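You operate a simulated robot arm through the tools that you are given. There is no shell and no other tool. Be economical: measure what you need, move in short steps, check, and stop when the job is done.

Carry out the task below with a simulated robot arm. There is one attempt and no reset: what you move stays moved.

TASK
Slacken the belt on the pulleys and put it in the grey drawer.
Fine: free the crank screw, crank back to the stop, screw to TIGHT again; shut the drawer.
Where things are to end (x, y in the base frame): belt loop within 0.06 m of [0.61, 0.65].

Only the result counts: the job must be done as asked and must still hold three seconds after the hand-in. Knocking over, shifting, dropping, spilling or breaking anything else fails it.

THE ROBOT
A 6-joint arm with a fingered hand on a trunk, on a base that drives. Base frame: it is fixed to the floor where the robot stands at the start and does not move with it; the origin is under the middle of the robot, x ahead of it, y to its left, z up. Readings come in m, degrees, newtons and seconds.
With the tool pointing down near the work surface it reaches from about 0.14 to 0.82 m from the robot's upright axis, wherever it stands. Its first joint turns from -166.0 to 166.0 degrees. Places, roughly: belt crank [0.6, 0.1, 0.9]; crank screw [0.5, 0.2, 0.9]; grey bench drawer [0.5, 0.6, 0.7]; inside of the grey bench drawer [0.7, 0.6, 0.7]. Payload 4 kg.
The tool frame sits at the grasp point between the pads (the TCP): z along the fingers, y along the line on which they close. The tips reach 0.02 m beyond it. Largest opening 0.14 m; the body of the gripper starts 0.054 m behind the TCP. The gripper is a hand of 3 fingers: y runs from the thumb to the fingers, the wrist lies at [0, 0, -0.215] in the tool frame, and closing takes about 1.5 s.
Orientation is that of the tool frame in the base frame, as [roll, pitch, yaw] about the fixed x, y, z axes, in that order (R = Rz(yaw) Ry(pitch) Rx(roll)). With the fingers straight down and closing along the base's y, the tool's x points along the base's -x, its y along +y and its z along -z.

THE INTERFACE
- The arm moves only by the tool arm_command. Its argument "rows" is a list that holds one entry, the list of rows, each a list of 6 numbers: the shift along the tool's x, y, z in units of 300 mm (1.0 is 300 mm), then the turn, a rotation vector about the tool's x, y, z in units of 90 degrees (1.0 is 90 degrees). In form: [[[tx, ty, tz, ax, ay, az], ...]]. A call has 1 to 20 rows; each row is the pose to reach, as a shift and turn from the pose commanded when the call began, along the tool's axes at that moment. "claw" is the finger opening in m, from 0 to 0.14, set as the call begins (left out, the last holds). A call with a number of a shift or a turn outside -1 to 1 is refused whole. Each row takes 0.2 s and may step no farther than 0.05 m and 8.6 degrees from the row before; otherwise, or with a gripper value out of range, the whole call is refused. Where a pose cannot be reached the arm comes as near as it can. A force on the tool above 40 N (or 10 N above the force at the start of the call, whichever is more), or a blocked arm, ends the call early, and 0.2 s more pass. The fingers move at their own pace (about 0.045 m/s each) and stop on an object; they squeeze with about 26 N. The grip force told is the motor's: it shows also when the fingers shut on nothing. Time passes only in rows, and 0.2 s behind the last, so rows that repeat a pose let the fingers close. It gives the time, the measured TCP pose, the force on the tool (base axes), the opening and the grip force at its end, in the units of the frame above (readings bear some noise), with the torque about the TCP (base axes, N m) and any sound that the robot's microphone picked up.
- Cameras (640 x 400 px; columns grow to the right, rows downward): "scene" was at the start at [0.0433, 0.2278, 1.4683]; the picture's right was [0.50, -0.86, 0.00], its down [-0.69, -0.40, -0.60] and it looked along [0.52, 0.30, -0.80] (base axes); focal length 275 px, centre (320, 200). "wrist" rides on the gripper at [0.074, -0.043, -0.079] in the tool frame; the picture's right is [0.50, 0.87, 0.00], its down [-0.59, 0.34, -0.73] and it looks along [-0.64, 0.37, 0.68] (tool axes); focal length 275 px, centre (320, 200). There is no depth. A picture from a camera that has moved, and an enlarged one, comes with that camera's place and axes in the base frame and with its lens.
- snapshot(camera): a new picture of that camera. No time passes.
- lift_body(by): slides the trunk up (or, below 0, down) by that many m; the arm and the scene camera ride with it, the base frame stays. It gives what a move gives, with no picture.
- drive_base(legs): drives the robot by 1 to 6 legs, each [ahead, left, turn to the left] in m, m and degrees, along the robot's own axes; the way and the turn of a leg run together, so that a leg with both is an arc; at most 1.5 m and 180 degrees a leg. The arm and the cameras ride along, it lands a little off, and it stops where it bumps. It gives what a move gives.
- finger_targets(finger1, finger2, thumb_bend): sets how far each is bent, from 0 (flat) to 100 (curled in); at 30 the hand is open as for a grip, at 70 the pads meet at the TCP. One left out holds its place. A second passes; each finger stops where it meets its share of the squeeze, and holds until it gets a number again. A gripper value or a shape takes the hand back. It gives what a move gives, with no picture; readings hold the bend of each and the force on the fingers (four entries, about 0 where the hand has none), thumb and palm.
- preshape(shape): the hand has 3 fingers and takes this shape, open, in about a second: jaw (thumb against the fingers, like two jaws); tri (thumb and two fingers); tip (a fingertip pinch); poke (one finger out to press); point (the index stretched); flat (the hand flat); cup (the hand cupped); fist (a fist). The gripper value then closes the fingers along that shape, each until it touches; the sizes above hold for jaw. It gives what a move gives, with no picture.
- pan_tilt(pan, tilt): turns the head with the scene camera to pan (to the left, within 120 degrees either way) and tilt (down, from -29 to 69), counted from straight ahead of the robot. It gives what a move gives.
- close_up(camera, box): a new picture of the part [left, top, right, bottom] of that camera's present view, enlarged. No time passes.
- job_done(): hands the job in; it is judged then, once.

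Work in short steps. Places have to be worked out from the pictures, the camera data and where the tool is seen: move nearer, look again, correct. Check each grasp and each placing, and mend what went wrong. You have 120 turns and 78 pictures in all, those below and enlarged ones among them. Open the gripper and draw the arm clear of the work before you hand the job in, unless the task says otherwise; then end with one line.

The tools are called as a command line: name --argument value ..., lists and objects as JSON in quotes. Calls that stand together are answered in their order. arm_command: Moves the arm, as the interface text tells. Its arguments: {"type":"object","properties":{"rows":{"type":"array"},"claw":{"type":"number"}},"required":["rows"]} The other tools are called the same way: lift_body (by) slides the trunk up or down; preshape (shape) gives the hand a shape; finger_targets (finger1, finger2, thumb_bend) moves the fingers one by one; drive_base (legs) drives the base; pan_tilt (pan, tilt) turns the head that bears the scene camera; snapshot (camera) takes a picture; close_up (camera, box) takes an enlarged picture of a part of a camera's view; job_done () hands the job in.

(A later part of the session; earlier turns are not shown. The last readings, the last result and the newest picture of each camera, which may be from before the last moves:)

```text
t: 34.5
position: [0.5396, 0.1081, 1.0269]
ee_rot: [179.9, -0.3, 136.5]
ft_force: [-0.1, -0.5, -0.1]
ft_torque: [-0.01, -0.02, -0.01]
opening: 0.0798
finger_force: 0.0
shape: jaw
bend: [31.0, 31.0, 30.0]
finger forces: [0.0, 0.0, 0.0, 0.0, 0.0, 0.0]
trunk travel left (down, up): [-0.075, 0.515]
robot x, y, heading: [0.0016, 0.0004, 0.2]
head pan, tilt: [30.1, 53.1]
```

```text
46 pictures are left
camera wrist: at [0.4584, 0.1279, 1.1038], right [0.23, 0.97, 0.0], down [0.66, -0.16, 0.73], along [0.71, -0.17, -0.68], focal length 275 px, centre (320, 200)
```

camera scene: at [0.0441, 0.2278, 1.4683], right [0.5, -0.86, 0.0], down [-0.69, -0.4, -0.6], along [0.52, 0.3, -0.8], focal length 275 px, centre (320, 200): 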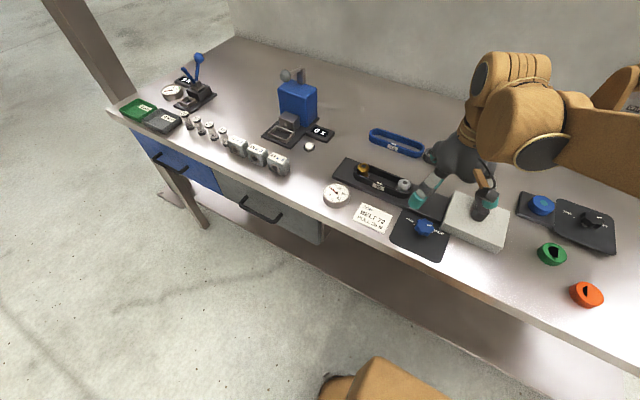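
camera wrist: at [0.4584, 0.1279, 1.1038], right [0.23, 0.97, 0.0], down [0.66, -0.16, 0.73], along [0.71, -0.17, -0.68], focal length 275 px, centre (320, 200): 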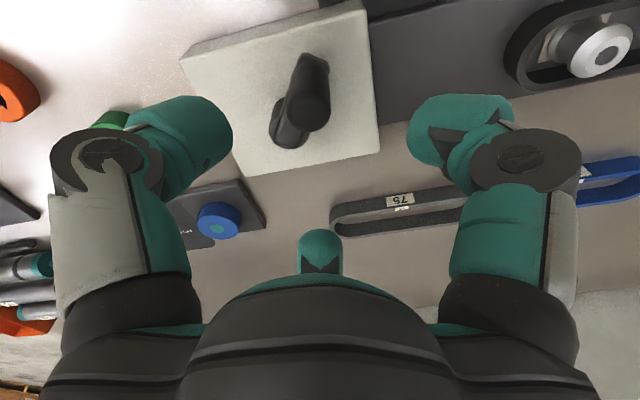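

Handle ≈(0.531, 0.105), pivot ≈(0.567, 0.079), angle ≈145°. Lower over it, close, and then rotate the hand along with the crank.

arm_command --rows '[[[0.0137, -0.027, 0.1, 0, 0, 0], [0.0137, -0.027, 0.19, 0, 0, 0], [0.0137, -0.027, 0.237, 0, 0, 0]]]'

arm_command --rows '[[[0, 0, 0, 0, 0, 0], [0, 0, 0, 0, 0, 0], [0, 0, 0, 0, 0, 0], [0, 0, 0, 0, 0, 0], [0, 0, 0, 0, 0, 0], [0, 0, 0, 0, 0, 0]]]' --claw 0.0

snapshot --camera "wrist"

```text
t: 35.3
position: [0.5316, 0.1065, 0.9561]
ee_rot: [179.9, -0.3, 136.5]
ft_force: [0.2, 0.2, -0.7]
ft_torque: [0.02, -0.01, 0.02]
opening: 0.0798
finger_force: 0.1
shape: jaw
bend: [31.0, 31.0, 30.0]
finger forces: [0.0, 0.0, 0.0, 0.0, 0.1, 0.0]
trunk travel left (down, up): [-0.075, 0.515]
robot x, y, heading: [0.0018, 0.0019, 0.8]
head pan, tilt: [30.1, 53.1]
```

```text
t: 36.7
position: [0.532, 0.1053, 0.9557]
ee_rot: [179.9, -0.3, 136.5]
ft_force: [-2.4, 0.6, -7.8]
ft_torque: [0.08, 0.09, -0.05]
opening: 0.0201
finger_force: 26.0
shape: jaw
bend: [60.0, 94.0, 52.0]
finger forces: [23.8, 20.6, 0.1, 0.1, 22.1, 0.1]
trunk travel left (down, up): [-0.075, 0.515]
robot x, y, heading: [0.0016, 0.0045, 0.5]
head pan, tilt: [30.1, 53.1]
```

```text
45 pictures are left
camera wrist: at [0.4495, 0.1249, 1.0333], right [0.23, 0.97, 0.0], down [0.66, -0.16, 0.73], along [0.71, -0.17, -0.68], focal length 275 px, centre (320, 200)
```

wrist: 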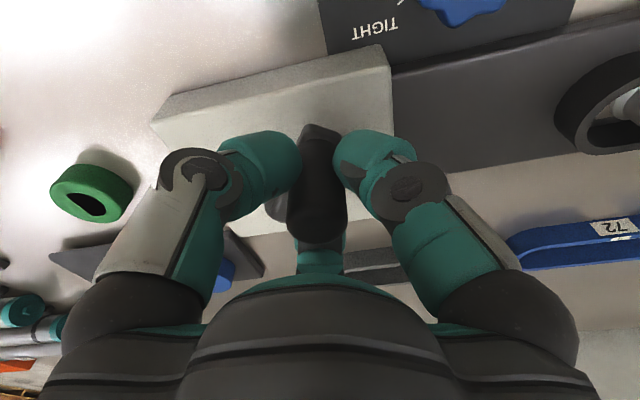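

Good hold: thumb in front and finger 1 behind the handle (0.020 m). Rotate 40° with the crank about the pivot.

arm_command --rows '[[[-0.0042, -0.0207, 0, 0, 0, -0.0889], [-0.0113, -0.0403, 0, 0, 0, -0.1778], [-0.021, -0.059, 0, 0, 0, -0.2667], [-0.033, -0.076, 0, 0, 0, -0.3556], [-0.0477, -0.0913, 0, 0, 0, -0.4444]]]'

snapshot --camera "wrist"

```text
t: 37.9
position: [0.5237, 0.0742, 0.9553]
ee_rot: [179.9, -0.2, 176.6]
ft_force: [2.7, -1.7, 0.1]
ft_torque: [0.03, 0.03, -0.06]
opening: 0.0194
finger_force: 25.6
shape: jaw
bend: [82.0, 97.0, 59.0]
finger forces: [0.0, 2.7, 0.1, 0.1, 0.0, 0.0]
trunk travel left (down, up): [-0.075, 0.515]
robot x, y, heading: [-0.0021, -0.0018, 0.3]
head pan, tilt: [30.1, 53.1]
```

```text
44 pictures are left
camera wrist: at [0.4478, 0.0351, 1.0325], right [-0.45, 0.89, 0.0], down [0.61, 0.3, 0.73], along [0.65, 0.33, -0.68], focal length 275 px, centre (320, 200)
```

wrist: 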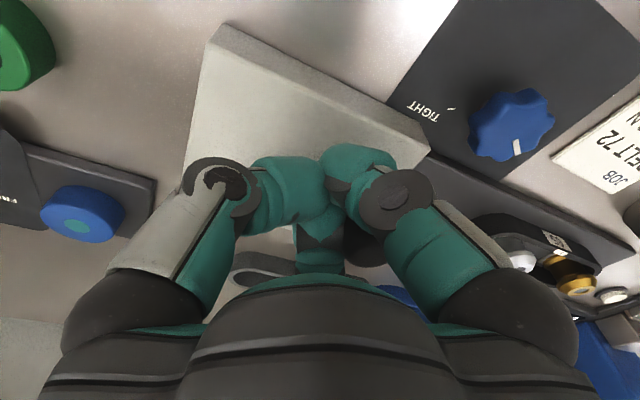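

The fingers slipped past again, perhaps the stop. Lift and check the crank angle.

arm_command --rows '[[[0, 0, -0.1, 0, 0, 0], [0, 0, -0.23, 0, 0, 0], [0, 0, -0.23, 0, 0, 0.09], [0, 0, -0.23, 0, 0, 0.18], [0, 0, -0.23, 0, 0, 0.27], [0, 0, -0.23, 0, 0, 0.36], [0, 0, -0.23, 0, 0, 0.445]]]' --claw 0.08

snapshot --camera "wrist"

```text
t: 39.5
position: [0.5236, 0.0744, 1.0244]
ee_rot: [179.9, -0.3, 136.3]
ft_force: [0.4, 0.5, 0.1]
ft_torque: [0.0, 0.01, 0.04]
opening: 0.0795
finger_force: 0.1
shape: jaw
bend: [31.0, 31.0, 30.0]
finger forces: [0.1, 0.0, 0.0, 0.0, 0.0, 0.0]
trunk travel left (down, up): [-0.075, 0.515]
robot x, y, heading: [0.0004, -0.0008, 0.3]
head pan, tilt: [30.1, 53.1]
```

```text
43 pictures are left
camera wrist: at [0.4409, 0.0943, 1.1016], right [0.23, 0.97, 0.0], down [0.66, -0.16, 0.73], along [0.71, -0.17, -0.68], focal length 275 px, centre (320, 200)
```

wrist: 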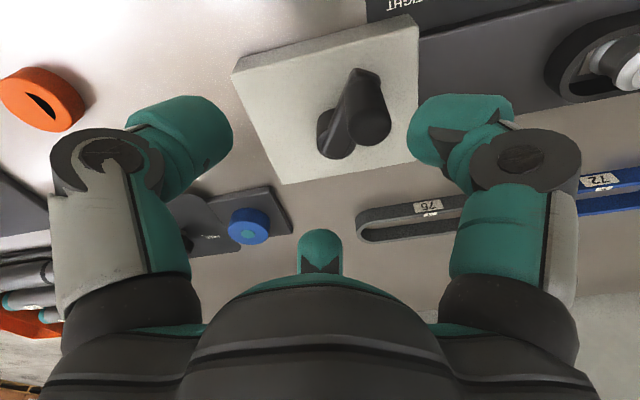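

Crank still at ≈145°, same as after the previous slip, so this is likely the stop. To confirm firmly I regrip with the handle nested between both fingers (shift 4 mm toward finger 1).

arm_command --rows '[[[0.061, 0.084, 0, 0, 0, 0], [0.061, 0.084, 0.1, 0, 0, 0], [0.061, 0.084, 0.2, 0, 0, 0], [0.061, 0.084, 0.248, 0, 0, 0]]]'

arm_command --rows '[[[0, 0, 0, 0, 0, 0], [0, 0, 0, 0, 0, 0], [0, 0, 0, 0, 0, 0], [0, 0, 0, 0, 0, 0], [0, 0, 0, 0, 0, 0], [0, 0, 0, 0, 0, 0]]]' --claw 0.0

```text
t: 40.5
position: [0.5266, 0.1055, 0.949]
ee_rot: [179.9, -0.3, 136.6]
ft_force: [0.0, 0.5, -1.0]
ft_torque: [0.02, 0.03, 0.02]
opening: 0.0799
finger_force: 0.2
shape: jaw
bend: [31.0, 31.0, 30.0]
finger forces: [0.0, 0.0, 0.0, 0.1, 0.0, 0.0]
trunk travel left (down, up): [-0.075, 0.515]
robot x, y, heading: [-0.003, 0.0029, 0.5]
head pan, tilt: [30.1, 53.1]
```

```text
t: 41.9
position: [0.5252, 0.107, 0.9498]
ee_rot: [-180.0, -0.4, 136.6]
ft_force: [-12.6, 9.9, -0.5]
ft_torque: [0.04, 0.24, 0.15]
opening: 0.0186
finger_force: 25.9
shape: jaw
bend: [68.0, 43.0, 60.0]
finger forces: [23.6, 13.3, 0.1, 0.0, 29.3, 0.0]
trunk travel left (down, up): [-0.075, 0.515]
robot x, y, heading: [-0.0011, 0.002, 0.1]
head pan, tilt: [30.1, 53.1]
```

Both fingers are on the handle now. Push in the turning direction in small steps and watch the force.

arm_command --rows '[[[-0.004, -0.015, 0, 0, 0, -0.04], [-0.008, -0.03, 0, 0, 0, -0.08], [-0.012, -0.045, 0, 0, 0, -0.12]]]'

snapshot --camera "wrist"

```text
t: 42.7
position: [0.5198, 0.1002, 0.9498]
ee_rot: [179.9, -0.2, 147.6]
ft_force: [-4.1, 33.0, -0.8]
ft_torque: [0.44, 0.03, 0.08]
opening: 0.0201
finger_force: 26.3
shape: jaw
bend: [67.0, 42.0, 62.0]
finger forces: [28.8, 16.9, 0.0, 0.1, 18.1, 0.1]
trunk travel left (down, up): [-0.075, 0.515]
robot x, y, heading: [0.0005, 0.0049, 0.3]
head pan, tilt: [30.1, 53.1]
```

```text
42 pictures are left
camera wrist: at [0.4352, 0.1022, 1.0266], right [0.04, 1.0, 0.0], down [0.68, -0.03, 0.73], along [0.73, -0.03, -0.68], focal length 275 px, centre (320, 200)
```

wrist: 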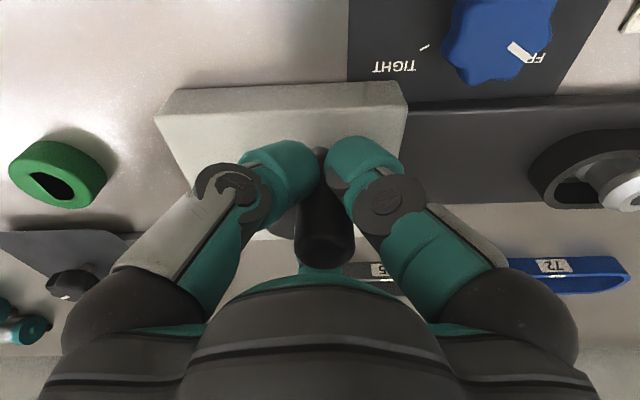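

Resistance rose to 33 N with no further crank motion: it's at the stop. Release and lift, then check the crank and the pulleys.

arm_command --rows '[[[0.01, 0.03, 0, 0, 0, 0], [0.01, 0.03, 0, 0, 0, 0], [0.01, 0.03, 0, 0, 0, 0], [0.01, 0.03, 0, 0, 0, 0], [0.01, 0.03, -0.1, 0, 0, 0], [0.01, 0.03, -0.25, 0, 0, 0], [0.01, 0.03, -0.4, 0, 0, 0]]]' --claw 0.09

snapshot --camera "wrist"

close_up --camera "scene" --box '[320, 140, 540, 277]'

```text
t: 44.3
position: [0.5214, 0.1056, 1.0703]
ee_rot: [179.9, -0.3, 147.5]
ft_force: [0.0, -0.1, -0.1]
ft_torque: [0.0, -0.02, -0.02]
opening: 0.0898
finger_force: 0.0
shape: jaw
bend: [29.0, 29.0, 27.0]
finger forces: [0.0, 0.0, 0.1, 0.0, 0.0, 0.1]
trunk travel left (down, up): [-0.075, 0.515]
robot x, y, heading: [-0.0035, -0.0016, 0.4]
head pan, tilt: [30.1, 53.1]
```

```text
41 pictures are left
camera wrist: at [0.4371, 0.1086, 1.1486], right [0.05, 1.0, 0.0], down [0.68, -0.03, 0.73], along [0.73, -0.03, -0.68], focal length 275 px, centre (320, 200)
```

wrist: 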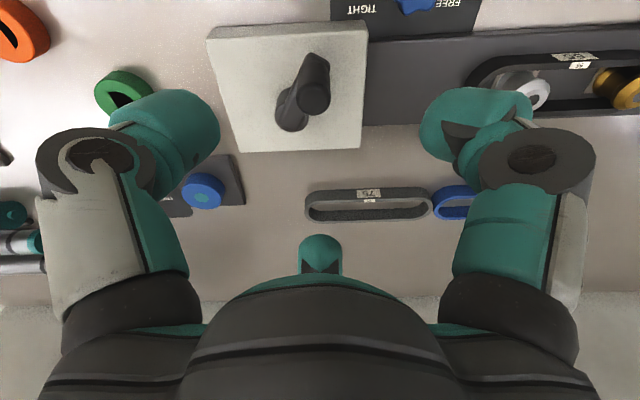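

```text
2.91 times, centred on (430, 208) of scene
camera zoom: at [0.0414, 0.2287, 1.4684], right [0.51, -0.86, 0.0], down [-0.69, -0.4, -0.6], along [0.52, 0.3, -0.8], focal length 799 px, centre (0, 175)
```

zoom: 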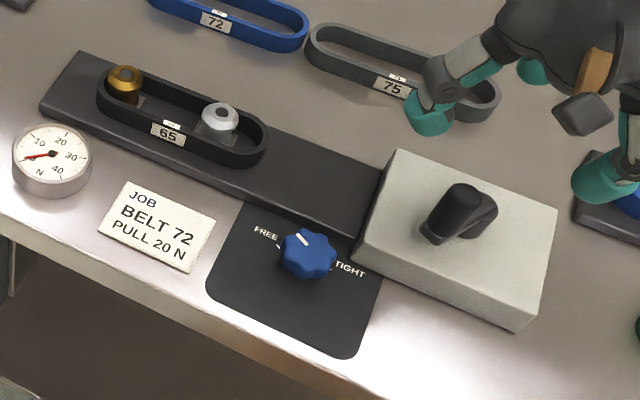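

Crank at ≈147° and the belt hangs slack. Now to the screw: move above the knob at yaw 180.

arm_command --rows '[[[0.07, 0.035, 0, 0, 0, -0.09], [0.14, 0.07, 0, 0, 0, -0.18], [0.21, 0.105, 0, 0, 0, -0.27], [0.272, 0.141, 0, 0, 0, -0.361], [0.272, 0.141, 0.15, 0, 0, -0.361], [0.272, 0.141, 0.3, 0, 0, -0.361], [0.272, 0.141, 0.433, 0, 0, -0.361]]]' --claw 0.08

snapshot --camera "wrist"

```text
t: 45.9
position: [0.4744, 0.1828, 0.9398]
ee_rot: [179.6, -0.1, 179.9]
ft_force: [0.2, -0.7, 0.0]
ft_torque: [-0.03, 0.04, -0.02]
opening: 0.0804
finger_force: 0.1
shape: jaw
bend: [31.0, 31.0, 30.0]
finger forces: [0.0, 0.1, 0.1, 0.1, 0.0, 0.0]
trunk travel left (down, up): [-0.075, 0.515]
robot x, y, heading: [0.0018, 0.003, 0.5]
head pan, tilt: [30.1, 53.1]
```

```text
39 pictures are left
camera wrist: at [0.4018, 0.1402, 1.0175], right [-0.5, 0.87, 0.01], down [0.59, 0.33, 0.73], along [0.64, 0.37, -0.68], focal length 275 px, centre (320, 200)
```

wrist: 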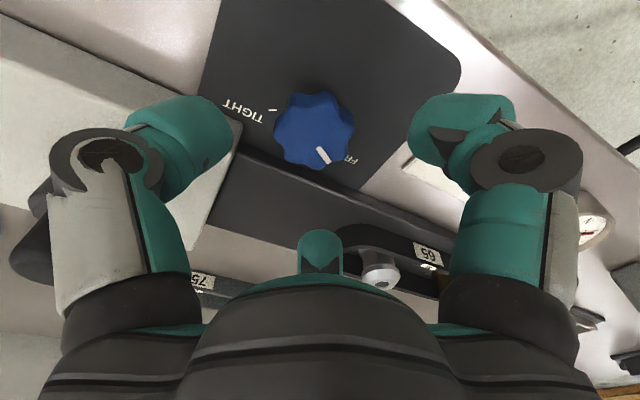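

Lower, grip the knob, and turn −65° clockwise.

arm_command --rows '[[[-0.003, 0.004, 0.07, 0, 0, 0], [-0.003, 0.004, 0.143, 0, 0, 0]]]'

arm_command --rows '[[[0, 0, 0, 0, 0, 0], [0, 0, 0, 0, 0, 0], [0, 0, 0, 0, 0, 0], [0, 0, 0, 0, 0, 0], [0, 0, 0, 0, 0, 0], [0, 0, 0, 0, 0, 0]]]' --claw 0.0

arm_command --rows '[[[0, 0, 0, 0, 0, 0.09], [0, 0, 0, 0, 0, 0.18], [0, 0, 0, 0, 0, 0.27], [0, 0, 0, 0, 0, 0.36], [0, 0, 0, 0, 0, 0.45], [0, 0, 0, 0, 0, 0.54], [0, 0, 0, 0, 0, 0.63], [0, 0, 0, 0, 0, 0.722]]]'

snapshot --camera "wrist"

```text
t: 46.5
position: [0.4762, 0.1853, 0.8986]
ee_rot: [179.6, -0.1, 179.9]
ft_force: [-0.2, -0.9, -0.6]
ft_torque: [0.0, 0.0, -0.01]
opening: 0.0804
finger_force: 0.0
shape: jaw
bend: [31.0, 31.0, 30.0]
finger forces: [0.0, 0.0, 0.0, 0.1, 0.0, 0.1]
trunk travel left (down, up): [-0.075, 0.515]
robot x, y, heading: [0.0024, 0.0017, 0.6]
head pan, tilt: [30.1, 53.1]
```

```text
t: 47.9
position: [0.4771, 0.1846, 0.8994]
ee_rot: [179.8, -0.1, 179.8]
ft_force: [-2.7, -0.2, -9.4]
ft_torque: [-0.08, 0.03, -0.08]
opening: 0.0379
finger_force: 26.2
shape: jaw
bend: [49.0, 45.0, 43.0]
finger forces: [21.0, 21.0, 0.0, 0.0, 23.3, 0.0]
trunk travel left (down, up): [-0.075, 0.515]
robot x, y, heading: [0.0026, -0.0, 0.4]
head pan, tilt: [30.1, 53.1]
```

```text
t: 49.7
position: [0.4801, 0.1863, 0.8979]
ee_rot: [-179.9, -0.3, 114.6]
ft_force: [27.8, 10.5, 20.0]
ft_torque: [0.08, -0.34, 0.13]
opening: 0.0382
finger_force: 25.9
shape: jaw
bend: [49.0, 45.0, 43.0]
finger forces: [29.9, 31.7, 0.0, 0.0, 23.3, 0.1]
trunk travel left (down, up): [-0.075, 0.515]
robot x, y, heading: [0.001, 0.002, 0.2]
head pan, tilt: [30.1, 53.1]
```

```text
38 pictures are left
camera wrist: at [0.4106, 0.2349, 0.9749], right [0.58, 0.82, 0.0], down [0.56, -0.4, 0.73], along [0.6, -0.42, -0.68], focal length 275 px, centre (320, 200)
```

wrist: 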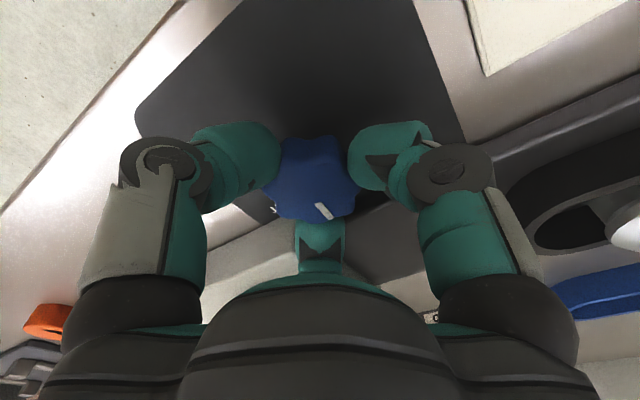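

Pointer now about −15°. Release, go back and take the second stroke.

arm_command --rows '[[[0, 0, 0, 0, 0, 0], [0, 0, 0, 0, 0, 0], [0, 0, 0, 0, 0, 0], [0, 0, 0, 0, 0, 0], [0, 0, -0.06, 0, 0, 0], [0, 0, -0.14, 0, 0, 0], [0, 0, -0.14, 0, 0, -0.09], [0, 0, -0.14, 0, 0, -0.18], [0, 0, -0.14, 0, 0, -0.27], [0, 0, -0.14, 0, 0, -0.36], [0, 0, -0.14, 0, 0, -0.45], [0, 0, -0.14, 0, 0, -0.54], [0, 0, -0.14, 0, 0, -0.63], [0, 0, -0.14, 0, 0, -0.7]]]' --claw 0.08

snapshot --camera "wrist"

```text
t: 52.7
position: [0.4786, 0.1846, 0.9392]
ee_rot: [179.7, -0.2, 177.9]
ft_force: [-0.3, 0.6, 0.2]
ft_torque: [0.02, -0.01, 0.02]
opening: 0.0795
finger_force: 0.0
shape: jaw
bend: [31.0, 31.0, 30.0]
finger forces: [0.0, 0.0, 0.0, 0.1, 0.0, 0.0]
trunk travel left (down, up): [-0.075, 0.515]
robot x, y, heading: [-0.0008, -0.0005, 0.6]
head pan, tilt: [30.1, 53.1]
```

```text
37 pictures are left
camera wrist: at [0.4032, 0.144, 1.0167], right [-0.47, 0.88, 0.01], down [0.6, 0.32, 0.73], along [0.65, 0.35, -0.68], focal length 275 px, centre (320, 200)
```

wrist: 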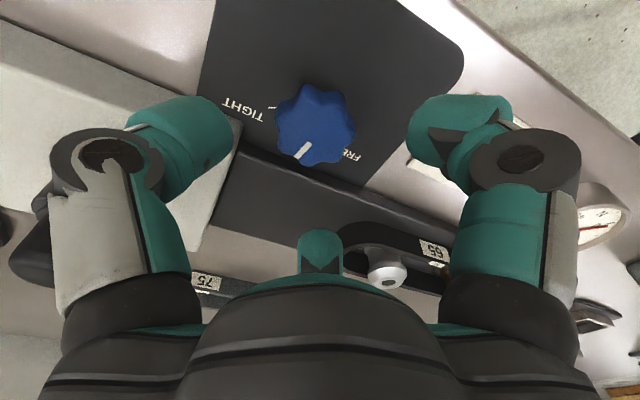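

Pointer at about +5°, so ~65° remain. Lower, grip, turn until it resists.

arm_command --rows '[[[0.006, 0, 0.07, 0, 0, 0], [0.006, 0, 0.138, 0, 0, 0]]]'

arm_command --rows '[[[0, 0, 0, 0, 0, 0], [0, 0, 0, 0, 0, 0], [0, 0, 0, 0, 0, 0], [0, 0, 0, 0, 0, 0], [0, 0, 0, 0, 0, 0], [0, 0, 0, 0, 0, 0]]]' --claw 0.0

arm_command --rows '[[[0, 0, 0, 0, 0, 0.09], [0, 0, 0, 0, 0, 0.18], [0, 0, 0, 0, 0, 0.27], [0, 0, 0, 0, 0, 0.36], [0, 0, 0, 0, 0, 0.45], [0, 0, 0, 0, 0, 0.54], [0, 0, 0, 0, 0, 0.63], [0, 0, 0, 0, 0, 0.72], [0, 0, 0, 0, 0, 0.78]]]'

snapshot --camera "wrist"

```text
t: 53.3
position: [0.4754, 0.1843, 0.8989]
ee_rot: [179.7, -0.2, 177.9]
ft_force: [-0.1, 1.0, 0.2]
ft_torque: [0.02, 0.01, -0.01]
opening: 0.0796
finger_force: 0.1
shape: jaw
bend: [31.0, 31.0, 30.0]
finger forces: [0.0, 0.1, 0.0, 0.0, 0.1, 0.0]
trunk travel left (down, up): [-0.075, 0.515]
robot x, y, heading: [-0.0041, 0.0035, 0.2]
head pan, tilt: [30.1, 53.1]
```

```text
t: 54.7
position: [0.4754, 0.1842, 0.8977]
ee_rot: [179.8, -0.2, 177.9]
ft_force: [-2.7, -0.9, -10.6]
ft_torque: [-0.03, 0.03, 0.01]
opening: 0.0375
finger_force: 26.0
shape: jaw
bend: [49.0, 44.0, 43.0]
finger forces: [21.2, 20.9, 0.0, 0.0, 23.0, 0.0]
trunk travel left (down, up): [-0.075, 0.515]
robot x, y, heading: [-0.0014, 0.0, 0.0]
head pan, tilt: [30.1, 53.1]
```

```text
t: 56.7
position: [0.4755, 0.1867, 0.8969]
ee_rot: [-179.8, -0.3, 107.9]
ft_force: [12.7, 21.3, 2.4]
ft_torque: [-0.15, -0.3, 2.28]
opening: 0.0365
finger_force: 26.1
shape: jaw
bend: [98.0, 42.0, 45.0]
finger forces: [26.0, 58.6, 0.0, 0.0, 20.6, 0.2]
trunk travel left (down, up): [-0.075, 0.515]
robot x, y, heading: [0.0004, -0.0001, 0.0]
head pan, tilt: [30.1, 53.1]
```

```text
36 pictures are left
camera wrist: at [0.4138, 0.2454, 0.975], right [0.67, 0.74, 0.0], down [0.5, -0.46, 0.73], along [0.54, -0.49, -0.68], focal length 275 px, centre (320, 200)
```

wrist: 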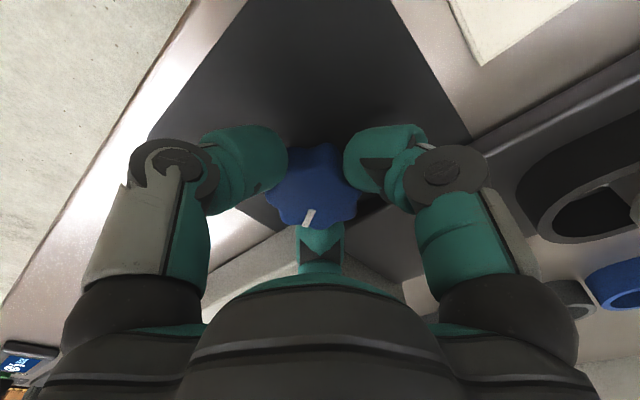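

Torque rose to 2.3 N m, pointer ≈ −50°: at the tight stop. Release, lift and inspect.

arm_command --rows '[[[0, 0, 0, 0, 0, -0.02], [0, 0, 0, 0, 0, -0.02], [0, 0, 0, 0, 0, -0.02], [0, 0, 0, 0, 0, -0.02], [0, 0, -0.06, 0, 0, -0.02], [0, 0, -0.16, 0, 0, -0.09], [0, 0, -0.3, 0, 0, -0.18], [0, 0, -0.45, 0, 0, -0.27], [0, 0, -0.6, 0, 0, -0.36], [0, 0, -0.6, 0, 0, -0.45], [0, 0, -0.6, 0, 0, -0.54], [0, 0, -0.6, 0, 0, -0.63], [0, 0, -0.6, 0, 0, -0.72], [0, 0, -0.6, 0, 0, -0.8]]]' --claw 0.08

snapshot --camera "wrist"

close_up --camera "scene" --box '[320, 140, 540, 277]'

```text
t: 59.7
position: [0.475, 0.1844, 1.0795]
ee_rot: [179.7, 0.0, 179.8]
ft_force: [0.7, -0.1, 0.3]
ft_torque: [0.02, -0.01, 0.05]
opening: 0.0794
finger_force: 0.0
shape: jaw
bend: [31.0, 31.0, 30.0]
finger forces: [0.0, 0.1, 0.0, 0.0, 0.0, 0.0]
trunk travel left (down, up): [-0.075, 0.515]
robot x, y, heading: [-0.0003, -0.0032, 0.4]
head pan, tilt: [30.1, 53.1]
```

```text
35 pictures are left
camera wrist: at [0.4022, 0.1418, 1.1561], right [-0.5, 0.87, 0.01], down [0.59, 0.33, 0.73], along [0.64, 0.37, -0.68], focal length 275 px, centre (320, 200)
```

wrist: 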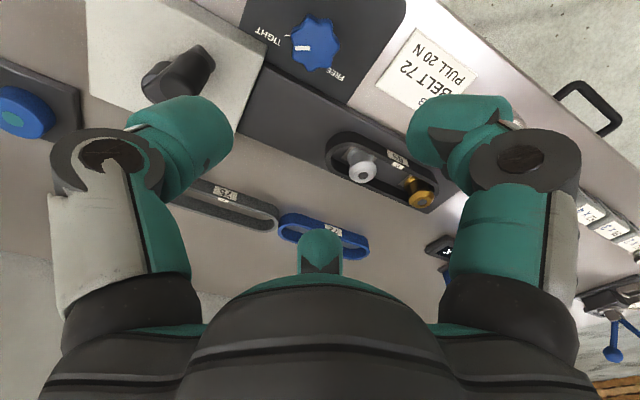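

```text
2.91 times, centred on (430, 208) of scene
camera zoom: at [0.0418, 0.2287, 1.4683], right [0.51, -0.86, 0.0], down [-0.69, -0.4, -0.6], along [0.52, 0.3, -0.8], focal length 799 px, centre (0, 175)
```

zoom: 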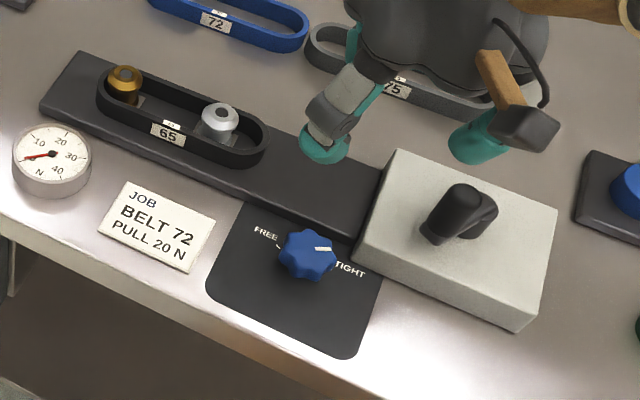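

Screw is at TIGHT as at the start, crank at its stop. Next the grey drawer: I turn the head toward it for a look.

pan_tilt --pan 55 --tilt 48

snapshot --camera "scene"

```text
t: 60.6
position: [0.4757, 0.1833, 1.079]
ee_rot: [179.6, -0.1, 179.6]
ft_force: [-0.6, 0.0, 0.3]
ft_torque: [-0.02, 0.0, -0.01]
opening: 0.0796
finger_force: 0.0
shape: jaw
bend: [31.0, 31.0, 30.0]
finger forces: [0.1, 0.0, 0.1, 0.0, 0.0, 0.1]
trunk travel left (down, up): [-0.075, 0.515]
robot x, y, heading: [0.0018, 0.0014, 0.2]
head pan, tilt: [55.0, 48.0]
```

```text
33 pictures are left
camera scene: at [0.0229, 0.256, 1.4752], right [0.82, -0.57, 0.0], down [-0.42, -0.61, -0.67], along [0.38, 0.55, -0.74], focal length 275 px, centre (320, 200)
```

scene: 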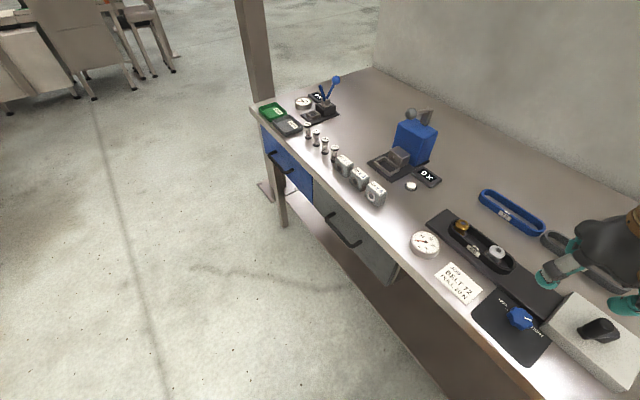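

The floor beside the bench is free. I back the robot 0.25 m and go left 0.5 m so that the drawer lies in front, then look.

drive_base --legs '[[-0.25, 0, 0], [0, 0.5, 0]]'

pan_tilt --pan 5 --tilt 45

snapshot --camera "scene"

snapshot --camera "wrist"

```text
t: 64.8
position: [0.2311, 0.6687, 1.0791]
ee_rot: [179.7, 0.0, 179.5]
ft_force: [0.3, 0.1, 0.2]
ft_torque: [0.03, 0.0, 0.01]
opening: 0.0794
finger_force: 0.1
shape: jaw
bend: [31.0, 31.0, 30.0]
finger forces: [0.0, 0.0, 0.0, 0.2, 0.1, 0.1]
trunk travel left (down, up): [-0.075, 0.515]
robot x, y, heading: [-0.2449, 0.4812, -0.2]
head pan, tilt: [55.0, 48.0]
```

```text
t: 66.0
position: [0.2303, 0.6685, 1.0792]
ee_rot: [179.8, -0.1, 179.4]
ft_force: [0.2, -0.4, -0.6]
ft_torque: [-0.03, -0.01, 0.04]
opening: 0.0795
finger_force: 0.2
shape: jaw
bend: [31.0, 31.0, 30.0]
finger forces: [0.1, 0.0, 0.1, 0.0, 0.1, 0.1]
trunk travel left (down, up): [-0.075, 0.515]
robot x, y, heading: [-0.2458, 0.487, -0.0]
head pan, tilt: [5.0, 45.0]
```

```text
32 pictures are left
camera scene: at [-0.1859, 0.6846, 1.4794], right [0.09, -1.0, 0.0], down [-0.7, -0.06, -0.71], along [0.7, 0.06, -0.71], focal length 275 px, centre (320, 200)
```

scene: 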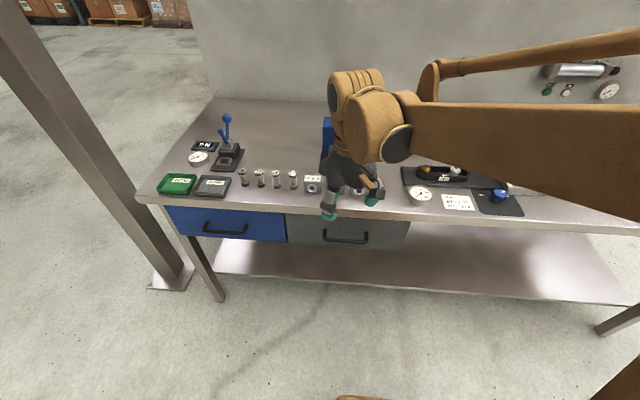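

```text
31 pictures are left
camera wrist: at [0.1572, 0.6265, 1.156], right [-0.49, 0.87, 0.01], down [0.59, 0.33, 0.73], along [0.64, 0.36, -0.68], focal length 275 px, centre (320, 200)
```

wrist: 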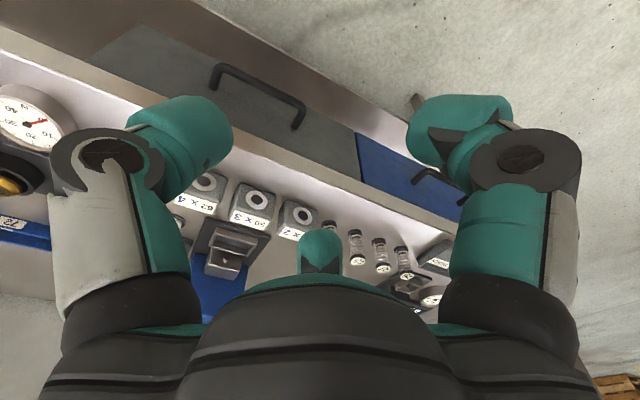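

Handle bar triangulates to ≈(0.385, 0.645, 0.725), with the bench edge just above it, so I'll grip it from the front with a horizontal hand. I back off 0.15 m more for room first.

drive_base --legs '[[-0.15, 0, 0]]'

arm_command --rows '[[[-0.045, -0.006, 0.06, 0, -0.0909, 0], [-0.09, -0.012, 0.12, 0, -0.1818, 0], [-0.135, -0.018, 0.18, 0, -0.2727, 0], [-0.18, -0.024, 0.24, 0, -0.3636, 0], [-0.225, -0.03, 0.3, 0, -0.4545, 0], [-0.27, -0.036, 0.36, 0, -0.5454, 0], [-0.315, -0.042, 0.42, 0, -0.6363, 0], [-0.36, -0.048, 0.48, 0, -0.7272, 0], [-0.405, -0.054, 0.54, 0, -0.8181, 0], [-0.45, -0.06, 0.6, 0, -0.909, 0], [-0.5, -0.067, 0.667, 0, -1.0, 0]]]'

```text
t: 67.4
position: [0.0803, 0.6686, 1.0794]
ee_rot: [179.7, -0.1, 179.4]
ft_force: [-0.1, -0.7, -0.1]
ft_torque: [0.02, -0.01, 0.01]
opening: 0.0794
finger_force: 0.2
shape: jaw
bend: [31.0, 31.0, 30.0]
finger forces: [0.1, 0.0, 0.0, 0.0, 0.0, 0.0]
trunk travel left (down, up): [-0.075, 0.515]
robot x, y, heading: [-0.3972, 0.4919, -0.1]
head pan, tilt: [5.0, 45.0]
```

```text
t: 69.8
position: [0.3031, 0.6784, 0.9288]
ee_rot: [120.4, 89.6, 119.7]
ft_force: [-0.5, 0.2, -0.2]
ft_torque: [0.01, 0.01, -0.03]
opening: 0.0795
finger_force: 0.1
shape: jaw
bend: [31.0, 31.0, 30.0]
finger forces: [0.1, 0.0, 0.0, 0.1, 0.1, 0.0]
out of reach, approached as far as the arm can: row 8, 9, 10, 11
trunk travel left (down, up): [-0.075, 0.515]
robot x, y, heading: [-0.3932, 0.4861, 0.1]
head pan, tilt: [5.0, 45.0]
```

The orientation is right but the pose came out near a limit (0.303, 0.678, 0.929). Next I roll the hand 90° so the jaws close vertically.

arm_command --rows '[[[0, 0, 0, 0, 0, 0.09], [0, 0, 0, 0, 0, 0.18], [0, 0, 0, 0, 0, 0.27], [0, 0, 0, 0, 0, 0.36], [0, 0, 0, 0, 0, 0.45], [0, 0, 0, 0, 0, 0.54], [0, 0, 0, 0, 0, 0.63], [0, 0, 0, 0, 0, 0.72], [0, 0, 0, 0, 0, 0.81], [0, 0, 0, 0, 0, 0.9], [0, 0, 0, 0, 0, 0.99]]]'

snapshot --camera "scene"

```text
t: 72.2
position: [0.3029, 0.6815, 0.928]
ee_rot: [90.2, 0.5, 89.4]
ft_force: [0.7, 0.0, -1.1]
ft_torque: [-0.02, 0.05, 0.05]
opening: 0.0799
finger_force: 0.1
shape: jaw
bend: [31.0, 31.0, 30.0]
finger forces: [0.0, 0.0, 0.0, 0.1, 0.0, 0.1]
trunk travel left (down, up): [-0.075, 0.515]
robot x, y, heading: [-0.3966, 0.4858, -0.2]
head pan, tilt: [5.0, 45.0]
```

```text
30 pictures are left
camera scene: at [-0.3357, 0.6844, 1.4794], right [0.09, -1.0, 0.0], down [-0.7, -0.06, -0.71], along [0.7, 0.06, -0.71], focal length 275 px, centre (320, 200)
```

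scene: 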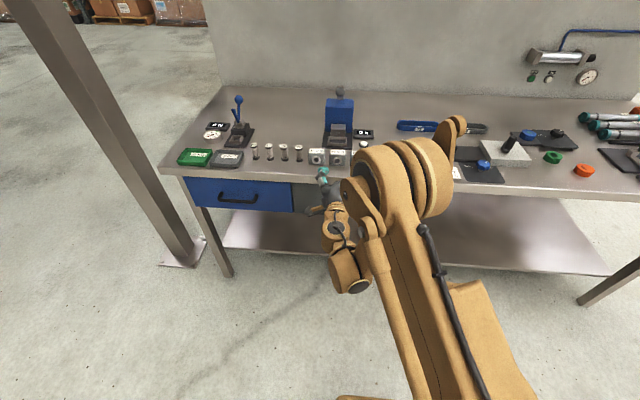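

Now the jaws close vertically (tool z forward). I lower the trunk by 0.07 m to bring the handle height within reach.

lift_body --by -0.07

arm_command --rows '[[[-0.03, -0.11, 0, 0, 0, 0], [-0.06, -0.22, 0, 0, 0, 0], [-0.09, -0.33, 0, 0, 0, 0], [-0.117, -0.443, 0, 0, 0, 0]]]'

snapshot --camera "wrist"

```text
t: 73.3
position: [0.302, 0.6807, 0.8578]
ee_rot: [90.1, 0.6, 89.5]
ft_force: [-0.1, -0.7, -0.1]
ft_torque: [-0.02, -0.01, -0.03]
opening: 0.0795
finger_force: 0.1
shape: jaw
bend: [31.0, 31.0, 30.0]
finger forces: [0.0, 0.0, 0.0, 0.0, 0.1, 0.1]
trunk travel left (down, up): [-0.005, 0.585]
robot x, y, heading: [-0.3969, 0.4853, 0.1]
head pan, tilt: [5.0, 45.0]
```

```text
t: 74.3
position: [0.3553, 0.6634, 0.734]
ee_rot: [90.3, 0.5, 89.3]
ft_force: [0.0, -0.5, -0.5]
ft_torque: [0.01, 0.0, -0.02]
opening: 0.0798
finger_force: 0.0
shape: jaw
bend: [31.0, 31.0, 30.0]
finger forces: [0.1, 0.1, 0.0, 0.0, 0.0, 0.0]
out of reach, approached as far as the arm can: row 1, 2, 3, 4
trunk travel left (down, up): [-0.005, 0.585]
robot x, y, heading: [-0.393, 0.4881, -0.0]
head pan, tilt: [5.0, 45.0]
```

```text
29 pictures are left
camera wrist: at [0.278, 0.7384, 0.6887], right [0.01, 0.51, 0.86], down [-0.74, -0.58, 0.35], along [0.67, -0.64, 0.37], focal length 275 px, centre (320, 200)
```

wrist: 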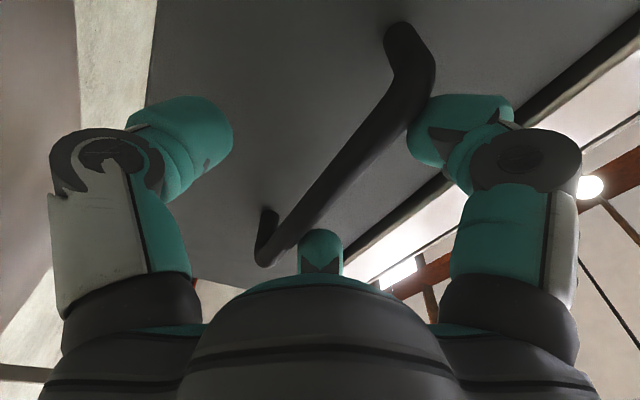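

The bar lies between the open jaws (bar ≈ z 0.743, x 0.385, y 0.57–0.73). I move forward in small steps to enclose it.

arm_command --rows '[[[-0.03, 0.02, 0.03, 0, 0, 0], [-0.04, 0.025, 0.06, 0, 0, 0]]]'

```text
t: 74.9
position: [0.3736, 0.6513, 0.7424]
ee_rot: [90.2, 0.6, 89.5]
ft_force: [0.8, -0.2, 0.1]
ft_torque: [-0.01, -0.01, -0.02]
opening: 0.0797
finger_force: 0.1
shape: jaw
bend: [31.0, 31.0, 30.0]
finger forces: [0.1, 0.0, 0.0, 0.1, 0.0, 0.0]
trunk travel left (down, up): [-0.005, 0.585]
robot x, y, heading: [-0.3981, 0.487, 0.3]
head pan, tilt: [5.0, 45.0]
```

Now reachable and obeying. Forward another 1 cm and close on the bar.

arm_command --rows '[[[0, 0, 0.035, 0, 0, 0], [0, 0, 0.035, 0, 0, 0]]]'

arm_command --rows '[[[0, 0, 0, 0, 0, 0], [0, 0, 0, 0, 0, 0], [0, 0, 0, 0, 0, 0], [0, 0, 0, 0, 0, 0], [0, 0, 0, 0, 0, 0], [0, 0, 0, 0, 0, 0], [0, 0, 0, 0, 0, 0]]]' --claw 0.0

snapshot --camera "wrist"

```text
t: 75.5
position: [0.3836, 0.6516, 0.7419]
ee_rot: [90.1, 0.6, 89.4]
ft_force: [0.4, 0.0, 0.9]
ft_torque: [0.01, 0.02, -0.02]
opening: 0.0798
finger_force: 0.1
shape: jaw
bend: [31.0, 31.0, 30.0]
finger forces: [0.0, 0.0, 0.2, 0.0, 0.0, 0.0]
trunk travel left (down, up): [-0.005, 0.585]
robot x, y, heading: [-0.3948, 0.4849, 0.1]
head pan, tilt: [5.0, 45.0]
```

```text
t: 77.1
position: [0.3834, 0.6512, 0.7425]
ee_rot: [90.1, 0.5, 89.6]
ft_force: [3.3, 3.9, 16.3]
ft_torque: [0.07, 0.3, -0.04]
opening: 0.0
finger_force: 26.0
shape: jaw
bend: [73.0, 73.0, 73.0]
finger forces: [19.2, 16.2, 0.0, 0.1, 17.3, 0.1]
trunk travel left (down, up): [-0.005, 0.585]
robot x, y, heading: [-0.3959, 0.4879, 0.2]
head pan, tilt: [5.0, 45.0]
```

```text
28 pictures are left
camera wrist: at [0.3056, 0.726, 0.6979], right [0.01, 0.51, 0.86], down [-0.74, -0.58, 0.35], along [0.67, -0.64, 0.37], focal length 275 px, centre (320, 200)
```

wrist: 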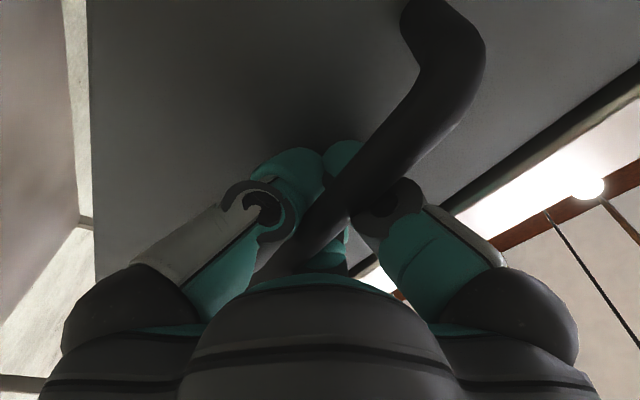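

The fingers closed behind the bar, hooking it securely. I pull the drawer by driving the base straight back 0.27 m.

drive_base --legs '[[-0.27, 0, 0]]'

snapshot --camera "scene"

```text
t: 79.0
position: [0.1106, 0.6516, 0.7423]
ee_rot: [90.1, 0.7, 89.4]
ft_force: [0.1, 6.9, 15.2]
ft_torque: [0.06, 0.25, 0.0]
opening: 0.0
finger_force: 26.2
shape: jaw
bend: [73.0, 73.0, 73.0]
finger forces: [19.1, 16.0, 0.0, 0.1, 16.9, 0.0]
trunk travel left (down, up): [-0.005, 0.585]
robot x, y, heading: [-0.6682, 0.4888, 0.1]
head pan, tilt: [5.0, 45.0]
```

```text
27 pictures are left
camera scene: at [-0.6096, 0.6846, 1.4095], right [0.09, -1.0, 0.0], down [-0.7, -0.06, -0.71], along [0.71, 0.06, -0.71], focal length 275 px, centre (320, 200)
```

scene: 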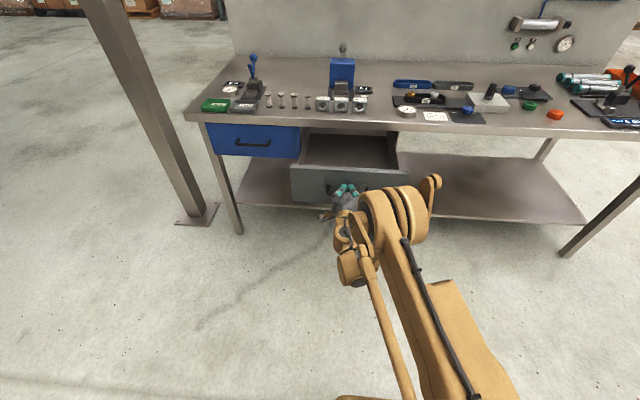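

The drawer slid open. Open the fingers, then back the base away 0.1 m, and check.

arm_command --rows '[[[0, 0, 0, 0, 0, 0], [0, 0, 0, 0, 0, 0], [0, 0, 0, 0, 0, 0], [0, 0, 0, 0, 0, 0], [0, 0, 0, 0, 0, 0], [0, 0, 0, 0, 0, 0]]]' --claw 0.08

drive_base --legs '[[-0.12, 0, 0]]'

lift_body --by 0.17

snapshot --camera "scene"

```text
t: 80.4
position: [0.1119, 0.6506, 0.7427]
ee_rot: [90.2, 0.6, 89.4]
ft_force: [-0.1, 0.0, -0.3]
ft_torque: [0.02, -0.01, 0.0]
opening: 0.08
finger_force: 0.1
shape: jaw
bend: [31.0, 31.0, 30.0]
finger forces: [0.1, 0.0, 0.0, 0.0, 0.0, 0.1]
trunk travel left (down, up): [-0.005, 0.585]
robot x, y, heading: [-0.6681, 0.4875, -0.1]
head pan, tilt: [5.0, 45.0]
```

```text
t: 81.6
position: [-0.0105, 0.6503, 0.7428]
ee_rot: [90.2, 0.5, 89.4]
ft_force: [0.8, 0.4, 0.0]
ft_torque: [-0.01, -0.01, -0.03]
opening: 0.0801
finger_force: 0.1
shape: jaw
bend: [31.0, 31.0, 30.0]
finger forces: [0.1, 0.0, 0.0, 0.0, 0.0, 0.0]
trunk travel left (down, up): [-0.005, 0.585]
robot x, y, heading: [-0.7884, 0.4893, 0.0]
head pan, tilt: [5.0, 45.0]
```

```text
t: 83.5
position: [-0.0106, 0.6507, 0.9125]
ee_rot: [90.2, 0.7, 89.4]
ft_force: [-0.1, 0.6, -0.3]
ft_torque: [-0.04, -0.01, -0.01]
opening: 0.0797
finger_force: 0.0
shape: jaw
bend: [31.0, 31.0, 30.0]
finger forces: [0.1, 0.0, 0.0, 0.1, 0.0, 0.0]
trunk travel left (down, up): [-0.175, 0.415]
robot x, y, heading: [-0.789, 0.4853, -0.2]
head pan, tilt: [5.0, 45.0]
```

```text
26 pictures are left
camera scene: at [-0.7293, 0.6844, 1.5792], right [0.09, -1.0, 0.0], down [-0.7, -0.06, -0.71], along [0.7, 0.06, -0.71], focal length 275 px, centre (320, 200)
```

scene: 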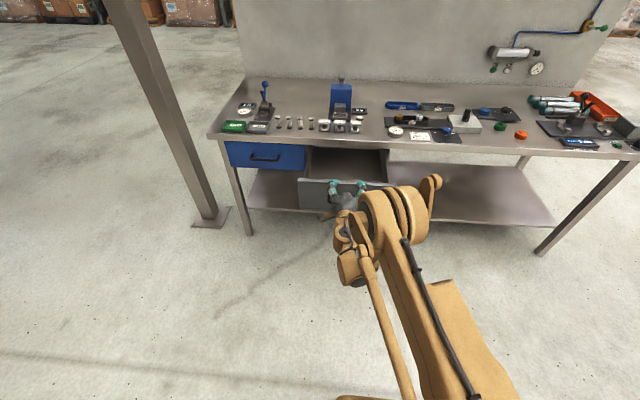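

Drawer stays open. Now turn the hand back to fingers‑down: roll back, then pitch.

arm_command --rows '[[[0, 0.03, 0, 0, 0, -0.09], [0, 0.06, 0, 0, 0, -0.18], [0, 0.09, 0, 0, 0, -0.27], [0, 0.12, 0, 0, 0, -0.36], [0, 0.15, 0, 0, 0, -0.45], [0, 0.18, 0, 0, 0, -0.54], [0, 0.21, 0, 0, 0, -0.63], [0, 0.24, 0, 0, 0, -0.72], [0, 0.27, 0, 0, 0, -0.81], [0, 0.3, 0, 0, 0, -0.9], [0, 0.33, 0, 0, 0, -0.99]]]'

arm_command --rows '[[[-0.03, 0, 0, 0, 0.0909, 0], [-0.06, 0, 0, 0, 0.1818, 0], [-0.09, 0, 0, 0, 0.2727, 0], [-0.12, 0, 0, 0, 0.3636, 0], [-0.15, 0, 0, 0, 0.4545, 0], [-0.18, 0, 0, 0, 0.5454, 0], [-0.21, 0, 0, 0, 0.6363, 0], [-0.24, 0, 0, 0, 0.7272, 0], [-0.27, 0, 0, 0, 0.8181, 0], [-0.3, 0, 0, 0, 0.909, 0], [-0.33, 0, 0, 0, 1.0, 0]]]'

```text
t: 86.0
position: [-0.0106, 0.6524, 1.0124]
ee_rot: [143.5, 89.9, 143.0]
ft_force: [-0.7, -0.1, 0.0]
ft_torque: [0.01, -0.02, 0.01]
opening: 0.0796
finger_force: 0.2
shape: jaw
bend: [31.0, 31.0, 30.0]
finger forces: [0.1, 0.0, 0.1, 0.0, 0.0, 0.1]
trunk travel left (down, up): [-0.175, 0.415]
robot x, y, heading: [-0.7887, 0.4867, 0.1]
head pan, tilt: [5.0, 45.0]
```

```text
t: 88.3
position: [-0.0086, 0.652, 1.1106]
ee_rot: [179.7, -0.3, 179.4]
ft_force: [0.1, 0.4, 0.6]
ft_torque: [0.02, 0.02, 0.0]
opening: 0.0798
finger_force: 0.1
shape: jaw
bend: [31.0, 31.0, 30.0]
finger forces: [0.1, 0.0, 0.1, 0.0, 0.0, 0.0]
trunk travel left (down, up): [-0.175, 0.415]
robot x, y, heading: [-0.7879, 0.4841, 0.1]
head pan, tilt: [5.0, 45.0]
```

Hand is down again. Drive right 0.38 m and then forward 0.68 m to stand before the pulleys, clear of the open drawer.

drive_base --legs '[[0, -0.38, 0], [0.68, 0, 0]]'

pan_tilt --pan 30 --tilt 53

snapshot --camera "scene"

snapshot --camera "wrist"

```text
t: 94.0
position: [0.6565, 0.2759, 1.1103]
ee_rot: [179.7, -0.1, 179.4]
ft_force: [0.2, -0.1, -0.2]
ft_torque: [-0.01, -0.01, -0.01]
opening: 0.0797
finger_force: 0.1
shape: jaw
bend: [31.0, 31.0, 30.0]
finger forces: [0.1, 0.0, 0.1, 0.0, 0.0, 0.1]
trunk travel left (down, up): [-0.175, 0.415]
robot x, y, heading: [-0.1226, 0.1083, 0.1]
head pan, tilt: [5.0, 45.0]
```

```text
t: 94.9
position: [0.658, 0.2748, 1.1113]
ee_rot: [179.8, 0.0, 179.4]
ft_force: [-0.6, -0.1, 0.2]
ft_torque: [-0.01, 0.03, 0.0]
opening: 0.0798
finger_force: 0.0
shape: jaw
bend: [31.0, 31.0, 30.0]
finger forces: [0.1, 0.1, 0.0, 0.1, 0.0, 0.0]
trunk travel left (down, up): [-0.175, 0.415]
robot x, y, heading: [-0.1229, 0.1128, -0.2]
head pan, tilt: [30.0, 53.0]
```

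```text
25 pictures are left
camera scene: at [-0.08, 0.339, 1.5685], right [0.5, -0.87, 0.0], down [-0.69, -0.4, -0.6], along [0.52, 0.3, -0.8], focal length 275 px, centre (320, 200)
```

scene: 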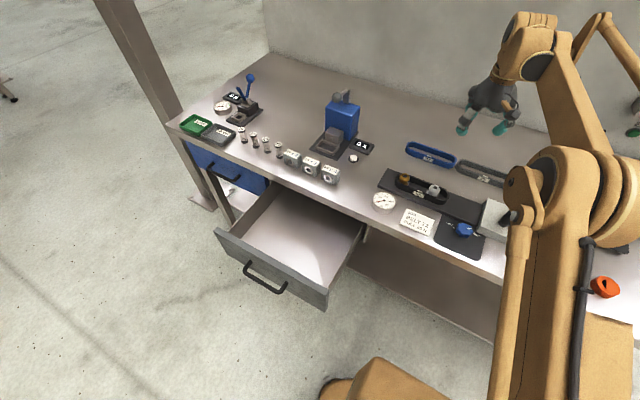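

```text
24 pictures are left
camera wrist: at [0.5839, 0.2341, 1.1874], right [-0.49, 0.87, 0.01], down [0.59, 0.33, 0.73], along [0.64, 0.36, -0.68], focal length 275 px, centre (320, 200)
```

wrist: 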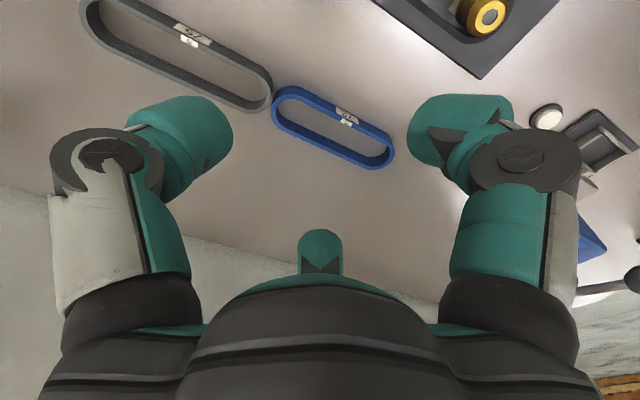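

The drawer is open and the work is clear. I move above the belt and turn the hand so the jaws close across the belt (along x).

arm_command --rows '[[[0.037, 0.0136, 0.01, 0, 0, 0.0909], [0.074, 0.027, 0.02, 0, 0, 0.1818], [0.111, 0.041, 0.03, 0, 0, 0.2727], [0.148, 0.0545, 0.04, 0, 0, 0.3636], [0.185, 0.068, 0.05, 0, 0, 0.4545], [0.222, 0.082, 0.06, 0, 0, 0.5454], [0.259, 0.095, 0.07, 0, 0, 0.6363], [0.296, 0.109, 0.08, 0, 0, 0.7272], [0.333, 0.123, 0.09, 0, 0, 0.8181], [0.37, 0.136, 0.1, 0, 0, 0.909], [0.407, 0.15, 0.1, 0, 0, 0.9934]]]' --claw 0.1

snapshot --camera "wrist"

close_up --camera "scene" --box '[350, 140, 510, 240]'

```text
t: 97.3
position: [0.5346, 0.3234, 1.0825]
ee_rot: [-180.0, -0.2, 89.9]
ft_force: [-0.4, -0.7, -0.2]
ft_torque: [0.01, 0.0, 0.0]
opening: 0.0996
finger_force: 0.0
shape: jaw
bend: [26.0, 26.0, 25.0]
finger forces: [0.0, 0.0, 0.1, 0.0, 0.1, 0.1]
trunk travel left (down, up): [-0.175, 0.415]
robot x, y, heading: [-0.122, 0.1086, 0.1]
head pan, tilt: [30.0, 53.0]
```

```text
23 pictures are left
camera wrist: at [0.4927, 0.3966, 1.1591], right [0.87, 0.5, 0.0], down [0.34, -0.59, 0.73], along [0.36, -0.63, -0.68], focal length 275 px, centre (320, 200)
```

wrist: 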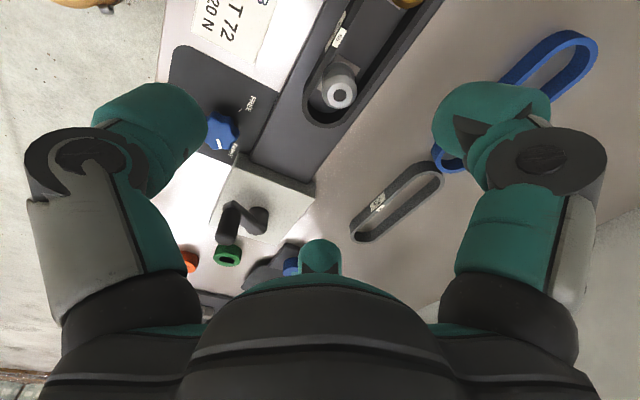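

```text
4.00 times, centred on (430, 190) of scene
camera zoom: at [-0.0805, 0.3391, 1.5685], right [0.5, -0.87, 0.0], down [-0.69, -0.4, -0.6], along [0.52, 0.3, -0.8], focal length 1099 px, centre (-120, 240)
```

zoom: 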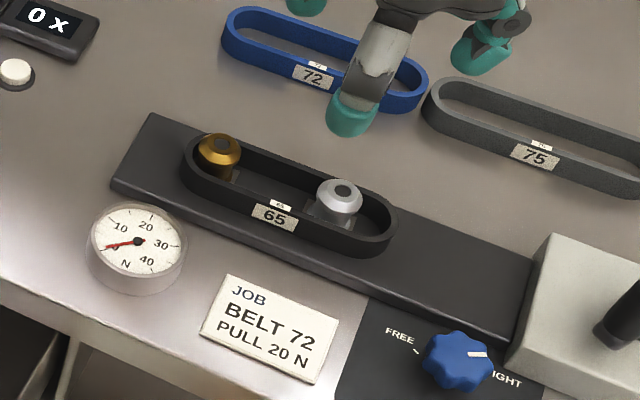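

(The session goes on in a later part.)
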